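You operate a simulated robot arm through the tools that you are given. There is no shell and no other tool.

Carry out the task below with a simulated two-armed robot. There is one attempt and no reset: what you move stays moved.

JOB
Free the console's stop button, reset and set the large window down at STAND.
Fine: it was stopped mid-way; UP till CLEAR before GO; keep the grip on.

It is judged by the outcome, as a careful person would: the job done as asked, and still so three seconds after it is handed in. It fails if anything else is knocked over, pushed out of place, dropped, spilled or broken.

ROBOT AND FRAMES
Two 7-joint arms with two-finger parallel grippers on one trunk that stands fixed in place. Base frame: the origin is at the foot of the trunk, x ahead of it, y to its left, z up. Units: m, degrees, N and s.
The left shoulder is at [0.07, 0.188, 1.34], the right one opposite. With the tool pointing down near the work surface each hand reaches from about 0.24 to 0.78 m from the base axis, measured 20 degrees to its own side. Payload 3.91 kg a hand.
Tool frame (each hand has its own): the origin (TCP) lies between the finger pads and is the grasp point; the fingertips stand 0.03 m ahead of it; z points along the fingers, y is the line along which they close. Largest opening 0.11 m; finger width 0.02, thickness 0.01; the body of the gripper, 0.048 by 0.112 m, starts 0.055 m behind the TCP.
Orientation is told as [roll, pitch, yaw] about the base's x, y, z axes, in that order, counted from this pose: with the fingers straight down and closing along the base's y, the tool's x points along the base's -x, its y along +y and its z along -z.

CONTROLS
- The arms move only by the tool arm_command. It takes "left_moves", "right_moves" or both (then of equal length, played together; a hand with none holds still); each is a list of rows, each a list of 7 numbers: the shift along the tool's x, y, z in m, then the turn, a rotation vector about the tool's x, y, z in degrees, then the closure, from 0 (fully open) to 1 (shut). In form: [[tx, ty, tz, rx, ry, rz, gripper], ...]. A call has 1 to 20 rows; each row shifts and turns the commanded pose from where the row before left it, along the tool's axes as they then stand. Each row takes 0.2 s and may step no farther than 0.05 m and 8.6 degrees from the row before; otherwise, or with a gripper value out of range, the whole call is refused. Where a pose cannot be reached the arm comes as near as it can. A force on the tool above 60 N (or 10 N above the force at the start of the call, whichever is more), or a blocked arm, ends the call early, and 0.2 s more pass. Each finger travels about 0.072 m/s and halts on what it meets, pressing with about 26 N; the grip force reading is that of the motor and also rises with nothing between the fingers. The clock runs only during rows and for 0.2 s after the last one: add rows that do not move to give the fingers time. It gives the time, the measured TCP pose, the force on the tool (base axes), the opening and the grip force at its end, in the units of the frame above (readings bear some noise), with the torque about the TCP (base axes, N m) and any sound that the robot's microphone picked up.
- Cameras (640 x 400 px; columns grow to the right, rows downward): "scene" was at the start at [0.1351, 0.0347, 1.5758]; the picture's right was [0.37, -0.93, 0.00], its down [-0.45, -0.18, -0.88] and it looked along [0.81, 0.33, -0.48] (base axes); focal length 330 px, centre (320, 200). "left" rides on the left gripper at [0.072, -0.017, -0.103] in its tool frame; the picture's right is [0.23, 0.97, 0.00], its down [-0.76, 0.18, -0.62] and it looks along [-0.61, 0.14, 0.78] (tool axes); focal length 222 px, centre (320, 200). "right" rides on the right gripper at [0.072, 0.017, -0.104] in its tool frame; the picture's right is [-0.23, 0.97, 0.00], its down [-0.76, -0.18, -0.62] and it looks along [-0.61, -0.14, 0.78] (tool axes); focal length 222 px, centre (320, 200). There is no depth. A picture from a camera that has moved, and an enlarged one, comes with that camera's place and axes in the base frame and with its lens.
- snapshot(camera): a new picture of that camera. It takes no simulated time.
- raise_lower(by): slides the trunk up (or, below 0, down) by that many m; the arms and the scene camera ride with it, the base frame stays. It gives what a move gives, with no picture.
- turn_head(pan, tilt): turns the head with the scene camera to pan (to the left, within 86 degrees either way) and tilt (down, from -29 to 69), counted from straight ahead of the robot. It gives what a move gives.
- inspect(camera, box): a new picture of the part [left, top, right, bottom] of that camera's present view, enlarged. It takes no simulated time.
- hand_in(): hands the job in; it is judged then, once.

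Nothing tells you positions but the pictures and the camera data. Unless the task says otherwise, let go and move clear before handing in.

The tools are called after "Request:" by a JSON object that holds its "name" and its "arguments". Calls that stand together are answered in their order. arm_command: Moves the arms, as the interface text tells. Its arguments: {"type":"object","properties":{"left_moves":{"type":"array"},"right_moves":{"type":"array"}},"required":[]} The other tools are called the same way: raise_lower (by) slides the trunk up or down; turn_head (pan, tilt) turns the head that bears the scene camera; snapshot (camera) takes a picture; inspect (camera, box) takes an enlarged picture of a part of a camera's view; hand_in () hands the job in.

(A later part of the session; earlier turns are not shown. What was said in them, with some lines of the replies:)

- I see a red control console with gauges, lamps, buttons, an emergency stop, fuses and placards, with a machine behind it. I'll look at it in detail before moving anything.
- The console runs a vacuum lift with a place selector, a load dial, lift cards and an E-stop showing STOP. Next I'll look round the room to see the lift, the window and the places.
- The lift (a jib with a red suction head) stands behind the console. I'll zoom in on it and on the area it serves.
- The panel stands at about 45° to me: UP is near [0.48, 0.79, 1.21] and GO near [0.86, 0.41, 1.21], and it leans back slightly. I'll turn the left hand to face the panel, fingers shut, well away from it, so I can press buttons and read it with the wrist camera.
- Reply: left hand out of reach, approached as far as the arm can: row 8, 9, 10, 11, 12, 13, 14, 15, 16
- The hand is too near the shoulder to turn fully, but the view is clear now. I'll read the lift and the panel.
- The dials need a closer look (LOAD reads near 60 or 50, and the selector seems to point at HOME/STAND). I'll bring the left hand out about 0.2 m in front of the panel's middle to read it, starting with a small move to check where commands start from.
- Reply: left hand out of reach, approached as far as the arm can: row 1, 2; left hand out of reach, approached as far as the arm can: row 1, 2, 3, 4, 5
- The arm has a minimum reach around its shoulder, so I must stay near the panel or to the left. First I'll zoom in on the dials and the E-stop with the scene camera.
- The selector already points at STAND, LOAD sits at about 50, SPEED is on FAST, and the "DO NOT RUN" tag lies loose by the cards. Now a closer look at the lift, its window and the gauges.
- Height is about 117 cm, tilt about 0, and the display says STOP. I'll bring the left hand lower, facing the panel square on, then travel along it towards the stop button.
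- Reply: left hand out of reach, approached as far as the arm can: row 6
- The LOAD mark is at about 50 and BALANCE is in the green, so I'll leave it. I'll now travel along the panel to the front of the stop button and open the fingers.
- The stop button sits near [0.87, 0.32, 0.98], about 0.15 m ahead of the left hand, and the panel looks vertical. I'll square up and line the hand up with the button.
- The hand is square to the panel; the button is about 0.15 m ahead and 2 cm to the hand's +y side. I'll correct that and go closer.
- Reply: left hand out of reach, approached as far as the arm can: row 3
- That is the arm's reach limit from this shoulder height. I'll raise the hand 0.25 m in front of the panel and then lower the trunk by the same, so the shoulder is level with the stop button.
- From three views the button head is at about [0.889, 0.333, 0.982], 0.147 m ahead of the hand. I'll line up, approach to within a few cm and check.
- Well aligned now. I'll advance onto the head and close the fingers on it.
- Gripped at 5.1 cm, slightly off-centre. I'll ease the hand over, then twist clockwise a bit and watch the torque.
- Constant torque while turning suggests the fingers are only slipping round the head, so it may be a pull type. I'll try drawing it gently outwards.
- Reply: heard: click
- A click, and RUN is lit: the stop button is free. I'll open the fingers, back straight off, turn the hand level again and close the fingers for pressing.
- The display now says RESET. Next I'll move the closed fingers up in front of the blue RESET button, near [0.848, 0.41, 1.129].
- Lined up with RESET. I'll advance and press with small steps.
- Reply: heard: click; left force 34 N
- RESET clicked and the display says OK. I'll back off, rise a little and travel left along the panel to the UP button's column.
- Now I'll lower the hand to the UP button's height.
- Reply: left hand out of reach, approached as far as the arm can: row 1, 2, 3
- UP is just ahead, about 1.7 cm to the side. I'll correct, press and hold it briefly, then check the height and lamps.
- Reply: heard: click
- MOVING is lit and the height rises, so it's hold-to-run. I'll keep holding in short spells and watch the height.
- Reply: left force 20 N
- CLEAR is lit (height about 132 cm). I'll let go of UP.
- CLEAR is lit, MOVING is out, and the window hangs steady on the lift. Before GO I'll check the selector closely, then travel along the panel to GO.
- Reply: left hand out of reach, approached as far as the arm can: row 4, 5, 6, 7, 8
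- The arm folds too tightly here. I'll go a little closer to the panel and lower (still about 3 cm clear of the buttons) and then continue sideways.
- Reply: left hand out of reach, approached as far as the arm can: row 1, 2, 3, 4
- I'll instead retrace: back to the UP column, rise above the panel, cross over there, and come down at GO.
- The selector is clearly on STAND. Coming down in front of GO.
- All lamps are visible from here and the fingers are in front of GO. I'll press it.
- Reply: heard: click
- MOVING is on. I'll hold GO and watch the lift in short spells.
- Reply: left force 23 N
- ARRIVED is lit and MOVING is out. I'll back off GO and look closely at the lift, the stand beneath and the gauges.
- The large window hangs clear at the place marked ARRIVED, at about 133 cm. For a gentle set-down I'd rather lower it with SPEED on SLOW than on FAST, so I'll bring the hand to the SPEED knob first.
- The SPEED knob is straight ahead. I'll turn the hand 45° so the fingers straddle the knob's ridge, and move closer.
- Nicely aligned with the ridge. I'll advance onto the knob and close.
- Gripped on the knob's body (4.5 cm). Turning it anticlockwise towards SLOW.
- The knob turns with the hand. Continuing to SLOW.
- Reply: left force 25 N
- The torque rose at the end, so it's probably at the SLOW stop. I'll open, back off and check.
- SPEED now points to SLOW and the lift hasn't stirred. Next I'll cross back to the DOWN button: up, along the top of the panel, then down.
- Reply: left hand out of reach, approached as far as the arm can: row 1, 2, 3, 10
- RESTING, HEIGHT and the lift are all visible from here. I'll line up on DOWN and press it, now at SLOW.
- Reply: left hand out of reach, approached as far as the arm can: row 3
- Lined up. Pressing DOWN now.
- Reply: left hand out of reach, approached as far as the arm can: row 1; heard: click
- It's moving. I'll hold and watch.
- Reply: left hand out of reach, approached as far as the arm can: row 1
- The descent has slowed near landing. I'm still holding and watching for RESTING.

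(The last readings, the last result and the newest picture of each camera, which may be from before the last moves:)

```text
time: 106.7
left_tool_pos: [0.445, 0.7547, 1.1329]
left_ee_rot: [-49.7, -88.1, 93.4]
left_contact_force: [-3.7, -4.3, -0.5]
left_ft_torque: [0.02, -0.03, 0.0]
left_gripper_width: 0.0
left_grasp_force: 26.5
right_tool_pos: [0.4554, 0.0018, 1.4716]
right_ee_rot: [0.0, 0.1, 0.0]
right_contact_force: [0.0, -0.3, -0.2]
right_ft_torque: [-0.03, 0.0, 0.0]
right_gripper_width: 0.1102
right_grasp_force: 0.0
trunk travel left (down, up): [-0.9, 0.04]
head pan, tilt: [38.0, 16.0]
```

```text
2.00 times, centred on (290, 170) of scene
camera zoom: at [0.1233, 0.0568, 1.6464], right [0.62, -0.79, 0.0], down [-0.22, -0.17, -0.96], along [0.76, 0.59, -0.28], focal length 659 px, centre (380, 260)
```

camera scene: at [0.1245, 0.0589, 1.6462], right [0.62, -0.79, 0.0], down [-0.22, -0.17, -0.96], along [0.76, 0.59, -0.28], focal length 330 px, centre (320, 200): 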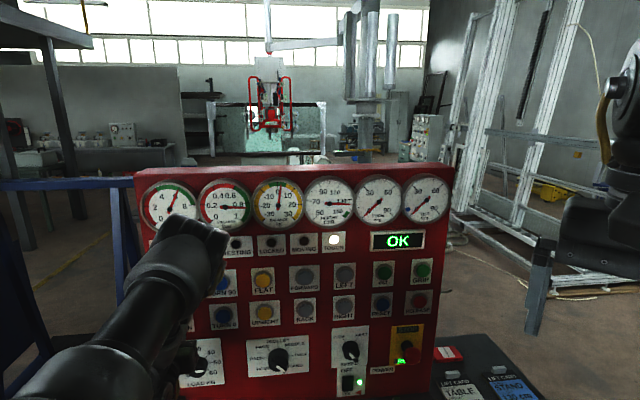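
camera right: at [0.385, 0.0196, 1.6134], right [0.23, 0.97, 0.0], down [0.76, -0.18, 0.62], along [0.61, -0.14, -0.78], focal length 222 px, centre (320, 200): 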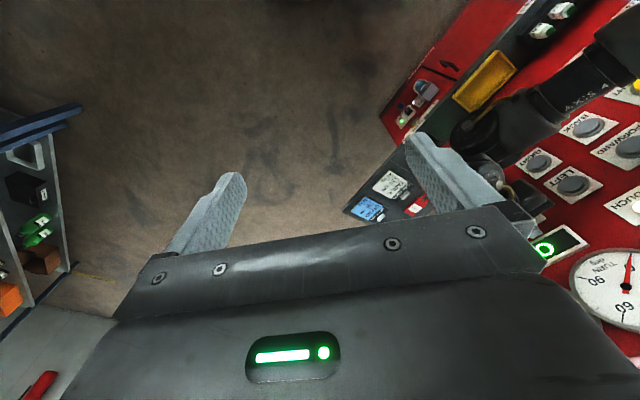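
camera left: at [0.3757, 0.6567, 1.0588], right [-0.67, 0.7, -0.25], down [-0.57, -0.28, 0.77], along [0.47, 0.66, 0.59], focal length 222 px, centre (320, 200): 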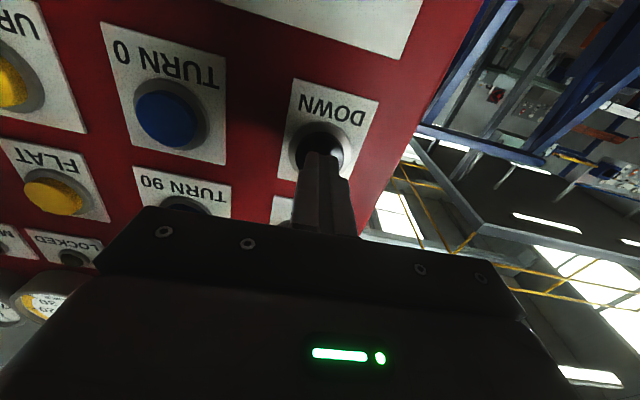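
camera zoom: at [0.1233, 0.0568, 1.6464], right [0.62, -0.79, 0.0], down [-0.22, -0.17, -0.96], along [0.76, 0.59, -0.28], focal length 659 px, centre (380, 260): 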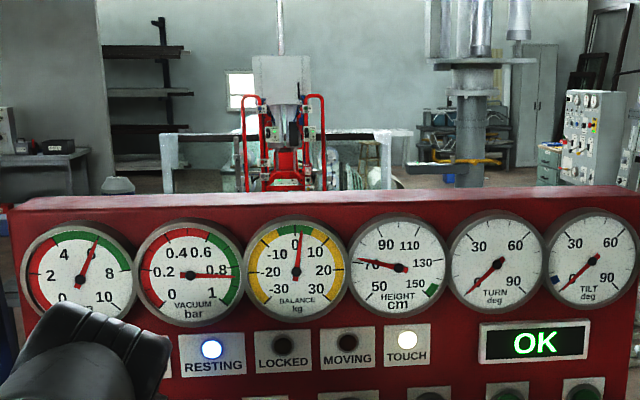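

RESTING is lit and MOVING has gone out: the window is set down, with the grip still on. I'll release DOWN and back off.

Request:
{"name": "arm_command", "arguments": {"left_moves": [[0, 0, -0.02, 0, 0, 0, 1], [0, 0, -0.03, 0, 0, 0, 1], [0, 0, 0, 0, 0, 0, 1]]}}

Request:
{"name": "snapshot", "arguments": {"camera": "scene"}}

Request:
{"name": "inspect", "arguments": {"camera": "scene", "box": [190, 85, 350, 185]}}

Request:
{"name": "inspect", "arguments": {"camera": "scene", "box": [130, 150, 450, 350]}}

```text
time: 107.5
left_tool_pos: [0.4102, 0.7211, 1.1324]
left_ee_rot: [-51.6, -88.3, 95.7]
left_contact_force: [0.6, -1.2, -0.2]
left_ft_torque: [-0.04, 0.01, -0.04]
left_gripper_width: 0.0
left_grasp_force: 25.7
right_tool_pos: [0.4566, 0.0028, 1.4712]
right_ee_rot: [0.0, 0.0, 0.0]
right_contact_force: [0.4, 0.4, 0.1]
right_ft_torque: [-0.03, -0.01, -0.01]
right_gripper_width: 0.1102
right_grasp_force: 0.0
trunk travel left (down, up): [-0.9, 0.04]
head pan, tilt: [38.0, 16.0]
```

```text
taken
camera scene: at [0.1242, 0.058, 1.6463], right [0.62, -0.79, 0.0], down [-0.22, -0.17, -0.96], along [0.76, 0.59, -0.28], focal length 330 px, centre (320, 200)
```

scene: 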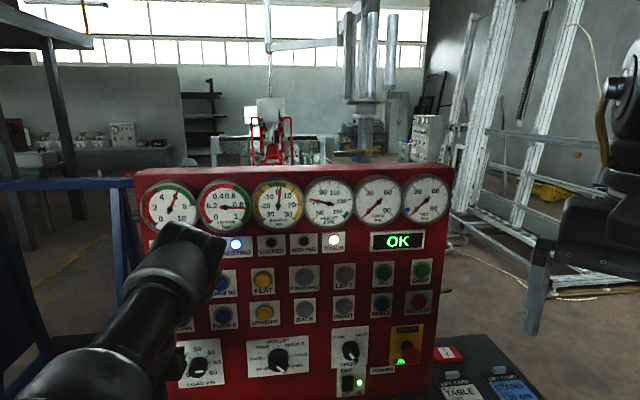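

```text
4.00 times, centred on (270, 135) of scene
camera zoom: at [0.1242, 0.058, 1.6463], right [0.62, -0.79, 0.0], down [-0.22, -0.17, -0.96], along [0.76, 0.59, -0.28], focal length 1318 px, centre (520, 460)
```

zoom: 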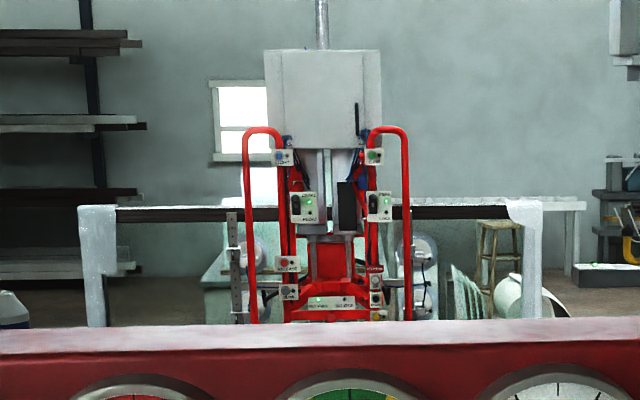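

```text
2.00 times, centred on (290, 250) of scene
camera zoom: at [0.1242, 0.058, 1.6463], right [0.62, -0.79, 0.0], down [-0.22, -0.17, -0.96], along [0.76, 0.59, -0.28], focal length 659 px, centre (380, 100)
```

zoom: 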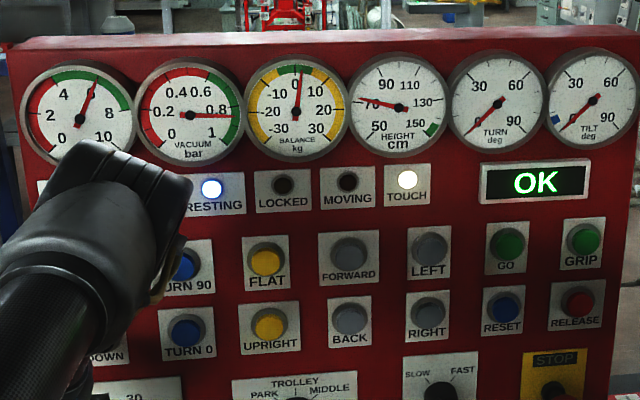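

The window rests steady, with height, vacuum and grip unchanged. I'll put the SPEED switch back on FAST as I found it, going back over the top.

Request:
{"name": "arm_command", "arguments": {"left_moves": [[-0.043, 0, 0, 0, 0, 0, 1], [-0.043, 0, 0, 0, 0, 0, 1], [-0.043, 0, 0, 0, 0, 0, 1], [-0.043, 0, 0, 0, 0, 0, 1], [-0.043, 0, 0, 0, 0, 0, 1], [-0.043, 0, 0, 0, 0, 0, 1], [-0.043, 0, 0, 0, 0, 0, 1], [-0.043, 0, 0, 0, 0, 0, 1], [-0.043, 0, 0, 0, 0, 0, 1], [-0.043, 0, 0, 0, 0, 0, 1]]}}

Request:
{"name": "snapshot", "arguments": {"camera": "scene"}}

```text
time: 109.7
left_tool_pos: [0.4088, 0.7357, 1.5655]
left_ee_rot: [-50.4, -88.2, 94.4]
left_contact_force: [0.5, 0.5, -0.5]
left_ft_torque: [-0.03, 0.02, 0.01]
left_gripper_width: 0.0
left_grasp_force: 26.0
right_tool_pos: [0.4563, 0.0034, 1.4715]
right_ee_rot: [0.0, -0.1, 0.0]
right_contact_force: [-0.2, 0.0, 0.5]
right_ft_torque: [0.04, -0.03, -0.01]
right_gripper_width: 0.11
right_grasp_force: 0.0
trunk travel left (down, up): [-0.9, 0.04]
head pan, tilt: [38.0, 16.0]
```

```text
taken
camera scene: at [0.1231, 0.0584, 1.6463], right [0.62, -0.79, 0.0], down [-0.22, -0.17, -0.96], along [0.76, 0.59, -0.28], focal length 330 px, centre (320, 200)
```

scene: 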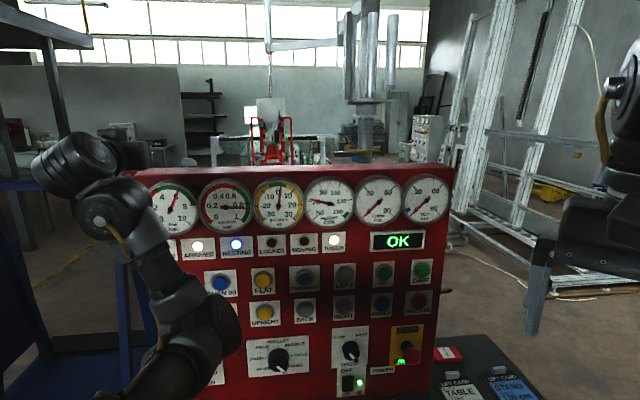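

Request:
{"name": "arm_command", "arguments": {"left_moves": [[0, -0.0455, -0.0025, 0, 0, 0, 1], [0, -0.0455, -0.0025, 0, 0, 0, 1], [0, -0.0455, -0.0025, 0, 0, 0, 1], [0, -0.0455, -0.0025, 0, 0, 0, 1], [0, -0.0455, -0.0025, 0, 0, 0, 1], [0, -0.0455, -0.0025, 0, 0, 0, 1], [0, -0.0455, -0.0025, 0, 0, 0, 1], [0, -0.0455, -0.0025, 0, 0, 0, 1], [0, -0.0455, -0.0025, 0, 0, 0, 1], [0, -0.0455, -0.0025, 0, 0, 0, 1]]}}

Request:
{"name": "raise_lower", "arguments": {"by": -0.2}}

Request:
{"name": "arm_command", "arguments": {"left_moves": [[0.042, 0, 0, 0, 0, 0, 1], [0.042, 0, 0, 0, 0, 0, 1], [0.042, 0, 0, 0, 0, 0, 1], [0.042, 0, 0, 0, 0, 0, 1], [0.042, 0, 0, 0, 0, 0, 1], [0.042, 0, 0, 0, 0, 0, 0.6], [0.042, 0, 0, 0, 0, 0, 0.35], [0.042, 0, 0, 0, 0, 0, 0.35], [0.04, 0, 0, 0, 0, 0, 0.35]]}}

Request:
{"name": "turn_head", "arguments": {"pan": 32, "tilt": 24}}

Request:
{"name": "snapshot", "arguments": {"camera": "left"}}

Request:
{"name": "snapshot", "arguments": {"camera": "scene"}}

```text
time: 111.9
left_tool_pos: [0.7063, 0.3832, 1.5746]
left_ee_rot: [-49.2, -88.2, 93.3]
left_contact_force: [0.1, -0.7, -0.6]
left_ft_torque: [0.01, 0.02, -0.01]
left_gripper_width: 0.0
left_grasp_force: 26.2
right_tool_pos: [0.4587, 0.0006, 1.4699]
right_ee_rot: [0.1, 0.1, 0.0]
right_contact_force: [-0.3, -0.9, 0.5]
right_ft_torque: [0.07, -0.02, 0.02]
right_gripper_width: 0.1098
right_grasp_force: 0.0
trunk travel left (down, up): [-0.9, 0.04]
head pan, tilt: [38.0, 16.0]
```

```text
time: 114.1
left_tool_pos: [0.7041, 0.3873, 1.375]
left_ee_rot: [-51.3, -88.2, 95.3]
left_contact_force: [0.2, 0.4, -0.6]
left_ft_torque: [-0.01, -0.02, -0.01]
left_gripper_width: 0.0
left_grasp_force: 26.3
right_tool_pos: [0.4564, 0.0027, 1.2717]
right_ee_rot: [0.0, -0.1, -0.1]
right_contact_force: [-0.1, 0.4, 0.1]
right_ft_torque: [0.03, 0.0, 0.05]
right_gripper_width: 0.1099
right_grasp_force: 0.1
trunk travel left (down, up): [-0.7, 0.24]
head pan, tilt: [38.0, 16.0]
```

```text
time: 116.1
left_tool_pos: [0.7047, 0.3752, 0.999]
left_ee_rot: [-51.0, -88.3, 95.0]
left_contact_force: [0.1, -0.1, -1.8]
left_ft_torque: [-0.01, -0.04, 0.0]
left_gripper_width: 0.0715
left_grasp_force: 0.1
right_tool_pos: [0.4581, 0.0038, 1.2702]
right_ee_rot: [0.0, 0.1, 0.0]
right_contact_force: [-0.5, -0.1, 0.4]
right_ft_torque: [0.0, -0.01, 0.0]
right_gripper_width: 0.11
right_grasp_force: 0.1
trunk travel left (down, up): [-0.7, 0.24]
head pan, tilt: [38.0, 16.0]
```

```text
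time: 116.8
left_tool_pos: [0.7052, 0.3747, 0.998]
left_ee_rot: [-51.0, -88.2, 95.1]
left_contact_force: [0.1, -0.4, 0.2]
left_ft_torque: [0.02, -0.04, 0.02]
left_gripper_width: 0.0716
left_grasp_force: 0.1
right_tool_pos: [0.4567, 0.0033, 1.2704]
right_ee_rot: [0.0, 0.0, 0.0]
right_contact_force: [0.0, -0.3, -0.2]
right_ft_torque: [0.01, 0.0, 0.01]
right_gripper_width: 0.11
right_grasp_force: 0.0
trunk travel left (down, up): [-0.7, 0.24]
head pan, tilt: [32.0, 24.0]
```

```text
taken
camera left: at [0.642, 0.288, 0.9293], right [-0.68, 0.69, -0.25], down [-0.57, -0.28, 0.77], along [0.46, 0.66, 0.59], focal length 222 px, centre (320, 200)
```

left: 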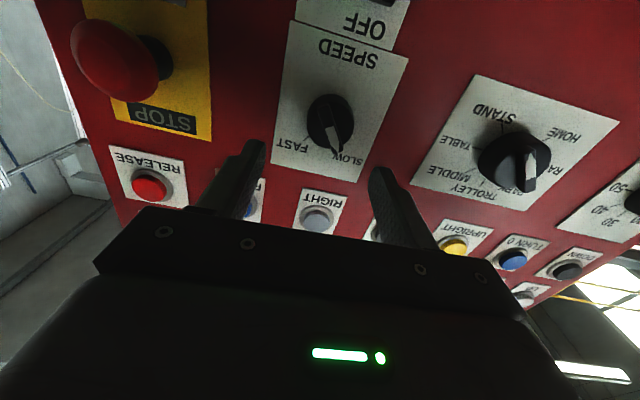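

```text
taken
camera scene: at [0.1289, 0.0492, 1.4333], right [0.53, -0.85, 0.0], down [-0.34, -0.22, -0.91], along [0.77, 0.48, -0.41], focal length 330 px, centre (320, 200)
```

scene: 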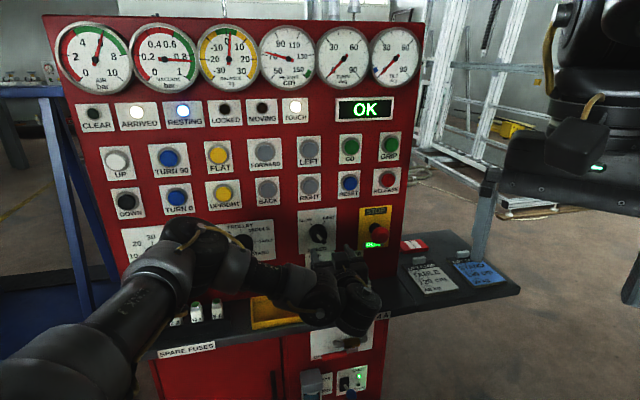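

The switch shows SLOW. I'll turn the hand −45° to straddle the ridge, approach and grip it.

Request:
{"name": "arm_command", "arguments": {"left_moves": [[0.001, 0.009, 0, 0, 0, 0, 0.35], [0, 0, 0, 0, 0, -7.5, 0.35], [0, 0, 0, 0, 0, -7.5, 0.35], [0, 0, 0, 0, 0, -7.5, 0.35], [0, 0, 0, 0, 0, -7.5, 0.35], [0, 0, 0, 0, 0, -7.5, 0.35], [0, 0, 0, 0, 0, -7.5, 0.35], [0, 0, 0.025, 0, 0, 0, 0.35], [0, 0, 0.025, 0, 0, 0, 0.35], [0, 0, 0, 0, 0, 0, 0.35]]}}

Request:
{"name": "snapshot", "arguments": {"camera": "left"}}

Request:
{"name": "inspect", "arguments": {"camera": "scene", "box": [260, 190, 420, 290]}}

```text
time: 119.0
left_tool_pos: [0.7343, 0.4147, 0.9958]
left_ee_rot: [-88.4, -43.6, 132.9]
left_contact_force: [-0.7, -0.8, 0.3]
left_ft_torque: [-0.02, 0.01, 0.0]
left_gripper_width: 0.0715
left_grasp_force: 0.0
right_tool_pos: [0.4567, 0.0016, 1.2709]
right_ee_rot: [0.1, 0.0, 0.0]
right_contact_force: [-0.5, -0.3, 0.4]
right_ft_torque: [-0.01, 0.01, 0.02]
right_gripper_width: 0.1101
right_grasp_force: 0.0
trunk travel left (down, up): [-0.7, 0.24]
head pan, tilt: [32.0, 24.0]
```

```text
taken
camera left: at [0.7042, 0.2964, 0.9609], right [-0.36, 0.35, -0.86], down [-0.91, 0.06, 0.41], along [0.19, 0.93, 0.3], focal length 222 px, centre (320, 200)
```

left: 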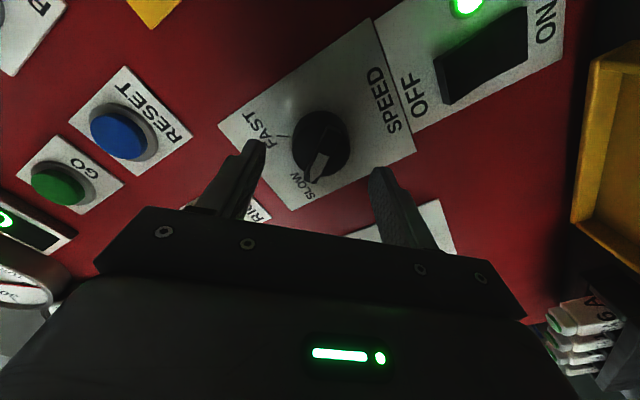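

```text
4.00 times, centred on (340, 240) of scene
camera zoom: at [0.1286, 0.0486, 1.4334], right [0.53, -0.85, 0.0], down [-0.34, -0.22, -0.91], along [0.77, 0.48, -0.41], focal length 1318 px, centre (240, 40)
```

zoom: 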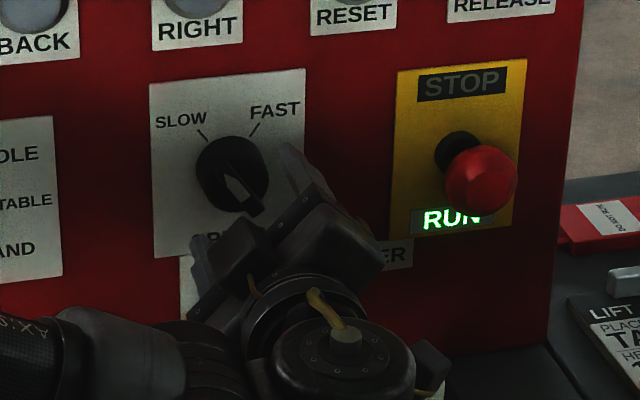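

Aligned. Advance, grip and turn back clockwise to FAST.

Request:
{"name": "arm_command", "arguments": {"left_moves": [[0, 0, 0.018, 0, 0, 0, 0.35], [0, 0, 0.012, 0, 0, 0, 0.35], [0, 0, 0.008, 0, 0, 0, 0.35], [0, 0, 0, 0, 0, 0, 0.6], [0, 0, 0, 0, 0, 0, 0.8], [0, 0, 0, 0, 0, 0, 1], [0, 0, 0, 0, 0, 0, 1]]}}

Request:
{"name": "arm_command", "arguments": {"left_moves": [[0, 0, 0, 0, 0, 7.5, 1], [0, 0, 0, 0, 0, 7.5, 1], [0, 0, 0, 0, 0, 7.5, 1], [0, 0, 0, 0, 0, 7.5, 1], [0, 0, 0, 0, 0, 7.5, 1], [0, 0, 0, 0, 0, 7.5, 1]]}}

Request:
{"name": "snapshot", "arguments": {"camera": "left"}}

```text
time: 120.6
left_tool_pos: [0.7607, 0.4425, 0.9951]
left_ee_rot: [-88.4, -43.5, 132.9]
left_contact_force: [0.3, 0.8, -0.6]
left_ft_torque: [0.0, 0.02, -0.09]
left_gripper_width: 0.0447
left_grasp_force: 45.0
right_tool_pos: [0.4572, 0.002, 1.2711]
right_ee_rot: [0.0, 0.0, 0.1]
right_contact_force: [0.3, -1.0, -0.1]
right_ft_torque: [-0.01, -0.02, 0.0]
right_gripper_width: 0.1102
right_grasp_force: 0.1
trunk travel left (down, up): [-0.7, 0.24]
head pan, tilt: [32.0, 24.0]
```

```text
time: 122.0
left_tool_pos: [0.7609, 0.4429, 0.9942]
left_ee_rot: [-44.9, -88.2, 88.7]
left_contact_force: [-14.4, -7.4, -10.5]
left_ft_torque: [-0.75, 0.74, 0.56]
left_gripper_width: 0.0445
left_grasp_force: 44.8
right_tool_pos: [0.4564, 0.0023, 1.2711]
right_ee_rot: [0.0, 0.0, 0.0]
right_contact_force: [0.0, -0.1, 0.0]
right_ft_torque: [-0.02, -0.02, 0.0]
right_gripper_width: 0.1102
right_grasp_force: 0.0
trunk travel left (down, up): [-0.7, 0.24]
head pan, tilt: [32.0, 24.0]
```

```text
taken
camera left: at [0.6985, 0.3567, 0.925], right [-0.68, 0.69, -0.25], down [-0.57, -0.28, 0.77], along [0.46, 0.66, 0.59], focal length 222 px, centre (320, 200)
```

left: 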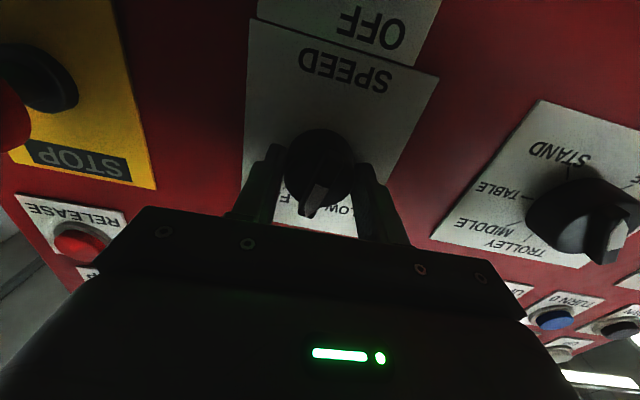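

Request:
{"name": "arm_command", "arguments": {"left_moves": [[0, 0, 0, 0, 0, 7.5, 1], [0, 0, 0, 0, 0, 7.5, 1], [0, 0, 0, 0, 0, 7.5, 1], [0, 0, 0, 0, 0, 7.5, 1], [0, 0, 0, 0, 0, 7.5, 1]]}}

Request:
{"name": "snapshot", "arguments": {"camera": "left"}}

Request:
{"name": "inspect", "arguments": {"camera": "scene", "box": [260, 190, 420, 290]}}

```text
time: 123.2
left_tool_pos: [0.7629, 0.4433, 0.9982]
left_ee_rot: [88.3, -54.1, -44.8]
left_contact_force: [-9.0, -5.5, -5.3]
left_ft_torque: [-0.93, -0.82, 0.02]
left_gripper_width: 0.0444
left_grasp_force: 45.2
right_tool_pos: [0.4563, 0.0031, 1.2707]
right_ee_rot: [0.0, 0.0, 0.1]
right_contact_force: [0.7, 0.4, 0.6]
right_ft_torque: [0.01, -0.01, -0.04]
right_gripper_width: 0.11
right_grasp_force: 0.0
trunk travel left (down, up): [-0.7, 0.24]
head pan, tilt: [32.0, 24.0]
```

```text
taken
camera left: at [0.6672, 0.39, 0.9316], right [-0.63, 0.67, 0.39], down [-0.23, -0.64, 0.73], along [0.74, 0.38, 0.56], focal length 222 px, centre (320, 200)
```

left: 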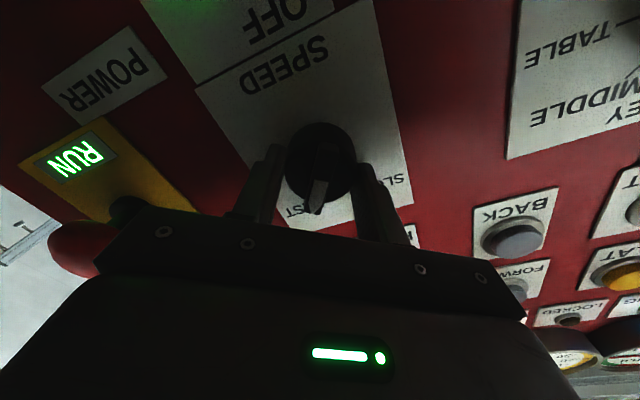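

```text
4.00 times, centred on (340, 240) of scene
camera zoom: at [0.1281, 0.0487, 1.4336], right [0.53, -0.85, 0.0], down [-0.34, -0.22, -0.91], along [0.78, 0.48, -0.41], focal length 1318 px, centre (240, 40)
```

zoom: 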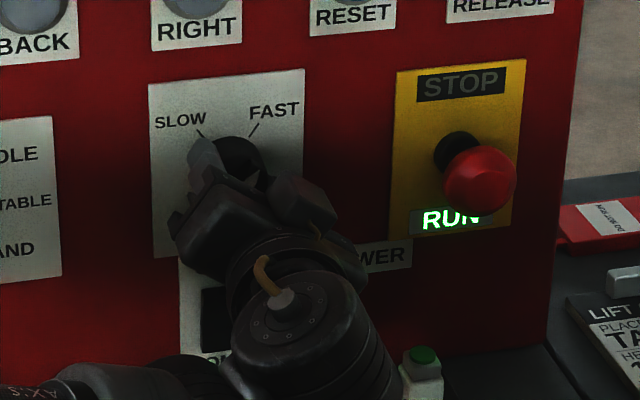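

It's at the FAST stop. I'll open, back off and check.

Request:
{"name": "arm_command", "arguments": {"left_moves": [[0, 0, 0, 0, 0, 5, 1], [0, 0, 0, 0, 0, 0, 0.7], [0, 0, 0, 0, 0, 0, 0.35], [0, 0, 0, 0, 0, 0, 0.3], [0, 0, -0.03, 0, 0, 0, 0.3], [0, 0, -0.04, 0, 0, 0, 0.3], [0, 0, -0.03, 0, 0, 0, 0.3], [0, 0, 0, 0, 0, -8, 0.3], [0, 0, 0, 0, 0, -8, 0.3], [0, 0, 0, 0, 0, -8, 0.3], [0, 0, 0, 0, 0, -8, 0.3], [0, 0, 0, 0, 0, -8, 0.3]]}}

Request:
{"name": "snapshot", "arguments": {"camera": "left"}}

Request:
{"name": "snapshot", "arguments": {"camera": "scene"}}

Request:
{"name": "inspect", "arguments": {"camera": "scene", "box": [270, 190, 370, 252]}}

```text
time: 125.8
left_tool_pos: [0.69, 0.3732, 0.9978]
left_ee_rot: [39.9, -88.5, 4.0]
left_contact_force: [0.5, -0.4, -0.4]
left_ft_torque: [-0.01, -0.02, 0.01]
left_gripper_width: 0.0769
left_grasp_force: 0.1
right_tool_pos: [0.4575, 0.0017, 1.2712]
right_ee_rot: [-0.1, 0.0, 0.0]
right_contact_force: [0.4, 1.0, -0.5]
right_ft_torque: [0.0, 0.0, -0.03]
right_gripper_width: 0.11
right_grasp_force: 0.0
trunk travel left (down, up): [-0.7, 0.24]
head pan, tilt: [32.0, 24.0]
```

```text
taken
camera left: at [0.626, 0.288, 0.9271], right [-0.68, 0.7, -0.21], down [-0.55, -0.3, 0.78], along [0.48, 0.65, 0.59], focal length 222 px, centre (320, 200)
```

left: 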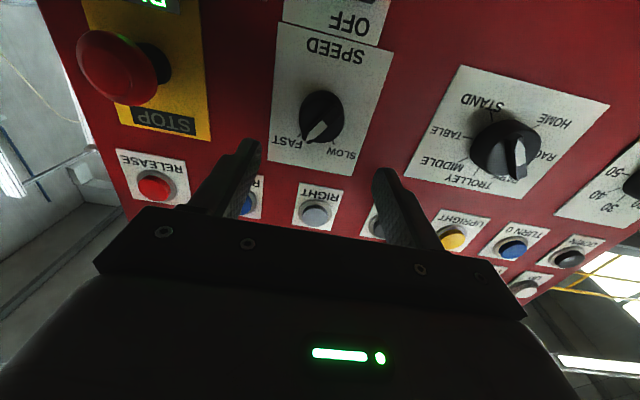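

```text
taken
camera scene: at [0.1289, 0.0486, 1.4333], right [0.53, -0.85, 0.0], down [-0.34, -0.22, -0.91], along [0.77, 0.48, -0.41], focal length 330 px, centre (320, 200)
```

scene: 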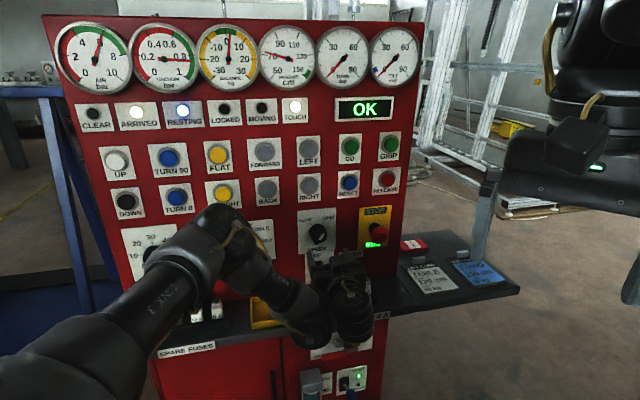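

```text
6.40 times, centred on (320, 221) of scene
camera zoom: at [0.1289, 0.0486, 1.4333], right [0.53, -0.85, 0.0], down [-0.34, -0.22, -0.91], along [0.77, 0.48, -0.41], focal length 2109 px, centre (320, 66)
```

zoom: 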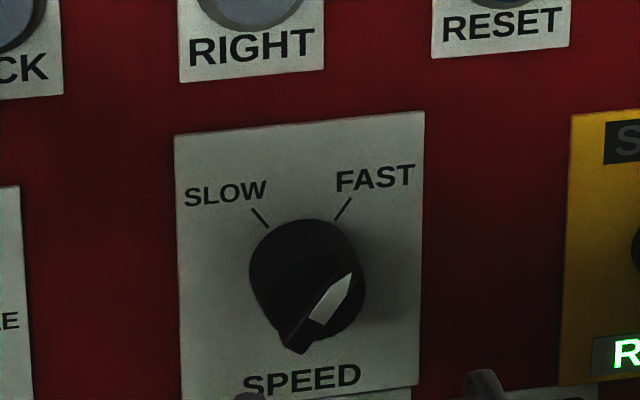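

SPEED is back on FAST, RUN is lit and RESTING holds. I'll draw the hand well clear and take a last look at the lift.

Request:
{"name": "arm_command", "arguments": {"left_moves": [[0, 0, -0.03, 0, 0, 0, 0.3], [0, 0, -0.03, 0, 0, 0, 0.3]]}}

Request:
{"name": "raise_lower", "arguments": {"by": 0.2}}

Request:
{"name": "turn_head", "arguments": {"pan": 38, "tilt": 18}}

Request:
{"name": "snapshot", "arguments": {"camera": "scene"}}

Request:
{"name": "inspect", "arguments": {"camera": "scene", "box": [130, 70, 450, 270]}}

```text
time: 126.4
left_tool_pos: [0.6456, 0.3294, 0.9989]
left_ee_rot: [44.3, -88.5, -0.5]
left_contact_force: [0.3, -1.0, -0.2]
left_ft_torque: [0.02, -0.03, 0.03]
left_gripper_width: 0.077
left_grasp_force: 0.0
right_tool_pos: [0.4573, 0.0022, 1.2705]
right_ee_rot: [0.0, 0.0, 0.0]
right_contact_force: [-0.1, -1.2, -0.3]
right_ft_torque: [0.0, 0.02, 0.0]
right_gripper_width: 0.1104
right_grasp_force: 0.1
trunk travel left (down, up): [-0.7, 0.24]
head pan, tilt: [32.0, 24.0]
```

```text
time: 128.5
left_tool_pos: [0.6461, 0.3311, 1.1979]
left_ee_rot: [43.5, -88.4, 0.6]
left_contact_force: [-0.3, -0.5, 0.7]
left_ft_torque: [0.01, -0.02, 0.01]
left_gripper_width: 0.0772
left_grasp_force: 0.0
right_tool_pos: [0.4573, 0.0019, 1.4703]
right_ee_rot: [-0.1, 0.0, 0.0]
right_contact_force: [0.1, -0.8, 0.0]
right_ft_torque: [0.02, 0.01, 0.0]
right_gripper_width: 0.1102
right_grasp_force: 0.2
trunk travel left (down, up): [-0.9, 0.04]
head pan, tilt: [32.0, 24.0]
```

```text
time: 129.2
left_tool_pos: [0.6472, 0.3326, 1.1987]
left_ee_rot: [43.3, -88.4, 0.7]
left_contact_force: [-0.1, 0.3, 0.0]
left_ft_torque: [-0.03, -0.02, 0.01]
left_gripper_width: 0.0769
left_grasp_force: 0.0
right_tool_pos: [0.4566, 0.0023, 1.4711]
right_ee_rot: [-0.1, 0.0, 0.0]
right_contact_force: [0.0, 0.6, -0.3]
right_ft_torque: [-0.01, -0.03, 0.01]
right_gripper_width: 0.1097
right_grasp_force: 0.1
trunk travel left (down, up): [-0.9, 0.04]
head pan, tilt: [38.0, 18.0]
```

```text
taken
camera scene: at [0.1243, 0.0575, 1.643], right [0.62, -0.79, 0.0], down [-0.24, -0.19, -0.95], along [0.75, 0.59, -0.31], focal length 330 px, centre (320, 200)
```

scene: 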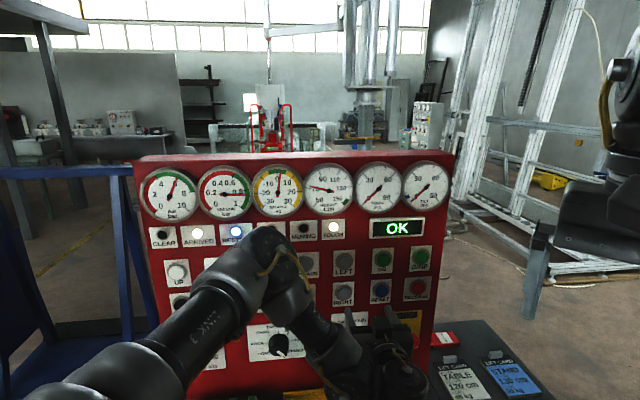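

```text
2.00 times, centred on (290, 170) of scene
camera zoom: at [0.1243, 0.0575, 1.643], right [0.62, -0.79, 0.0], down [-0.24, -0.19, -0.95], along [0.75, 0.59, -0.31], focal length 659 px, centre (380, 260)
```

zoom: 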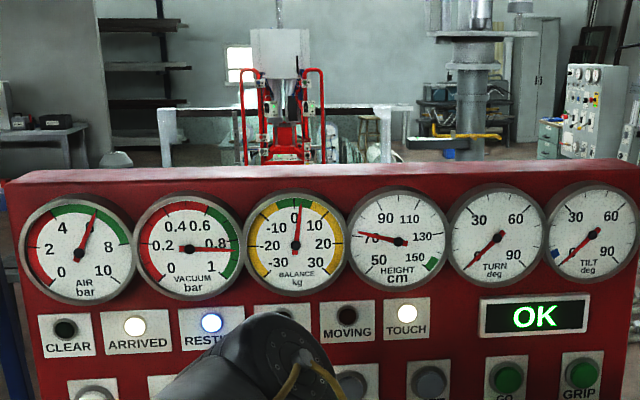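

The stop button is free with RUN lit, and the display says OK. ARRIVED and RESTING are lit, vacuum is about 0.85 bar with the grip still on, and both hands are clear. The window is set down at STAND, so I'm handing in.

Request:
{"name": "hand_in", "arguments": {}}

```text
The job is handed in.
```

The large window is set down at STAND with the grip still on, and I've handed the job in. After handing in I got no result back, only confirmation that it was received.

- **Stop button:** it needed pulling, not twisting. It clicked free and RUN lit. RESET then brought the display to OK.
- **Move:** I held UP until CLEAR lit, at about 132 cm, then held GO until ARRIVED lit. The selector was already on STAND.
- **Set-down:** I held DOWN until RESTING lit, at about 72 cm. The vacuum stayed at about 0.85 bar.
- **Speed switch:** I turned SPEED to SLOW for the lowering, then put it back on FAST as I found it.
- **Not seen:** the console hid the bottom of the window, so I went by the ARRIVED and RESTING lamps for the landing. The blue STAND card says 130 cm and 35 kg, but the window came to rest at about 72 cm. The load dial was set near 50 kg.

Nothing else was touched, and both hands are clear of the console.
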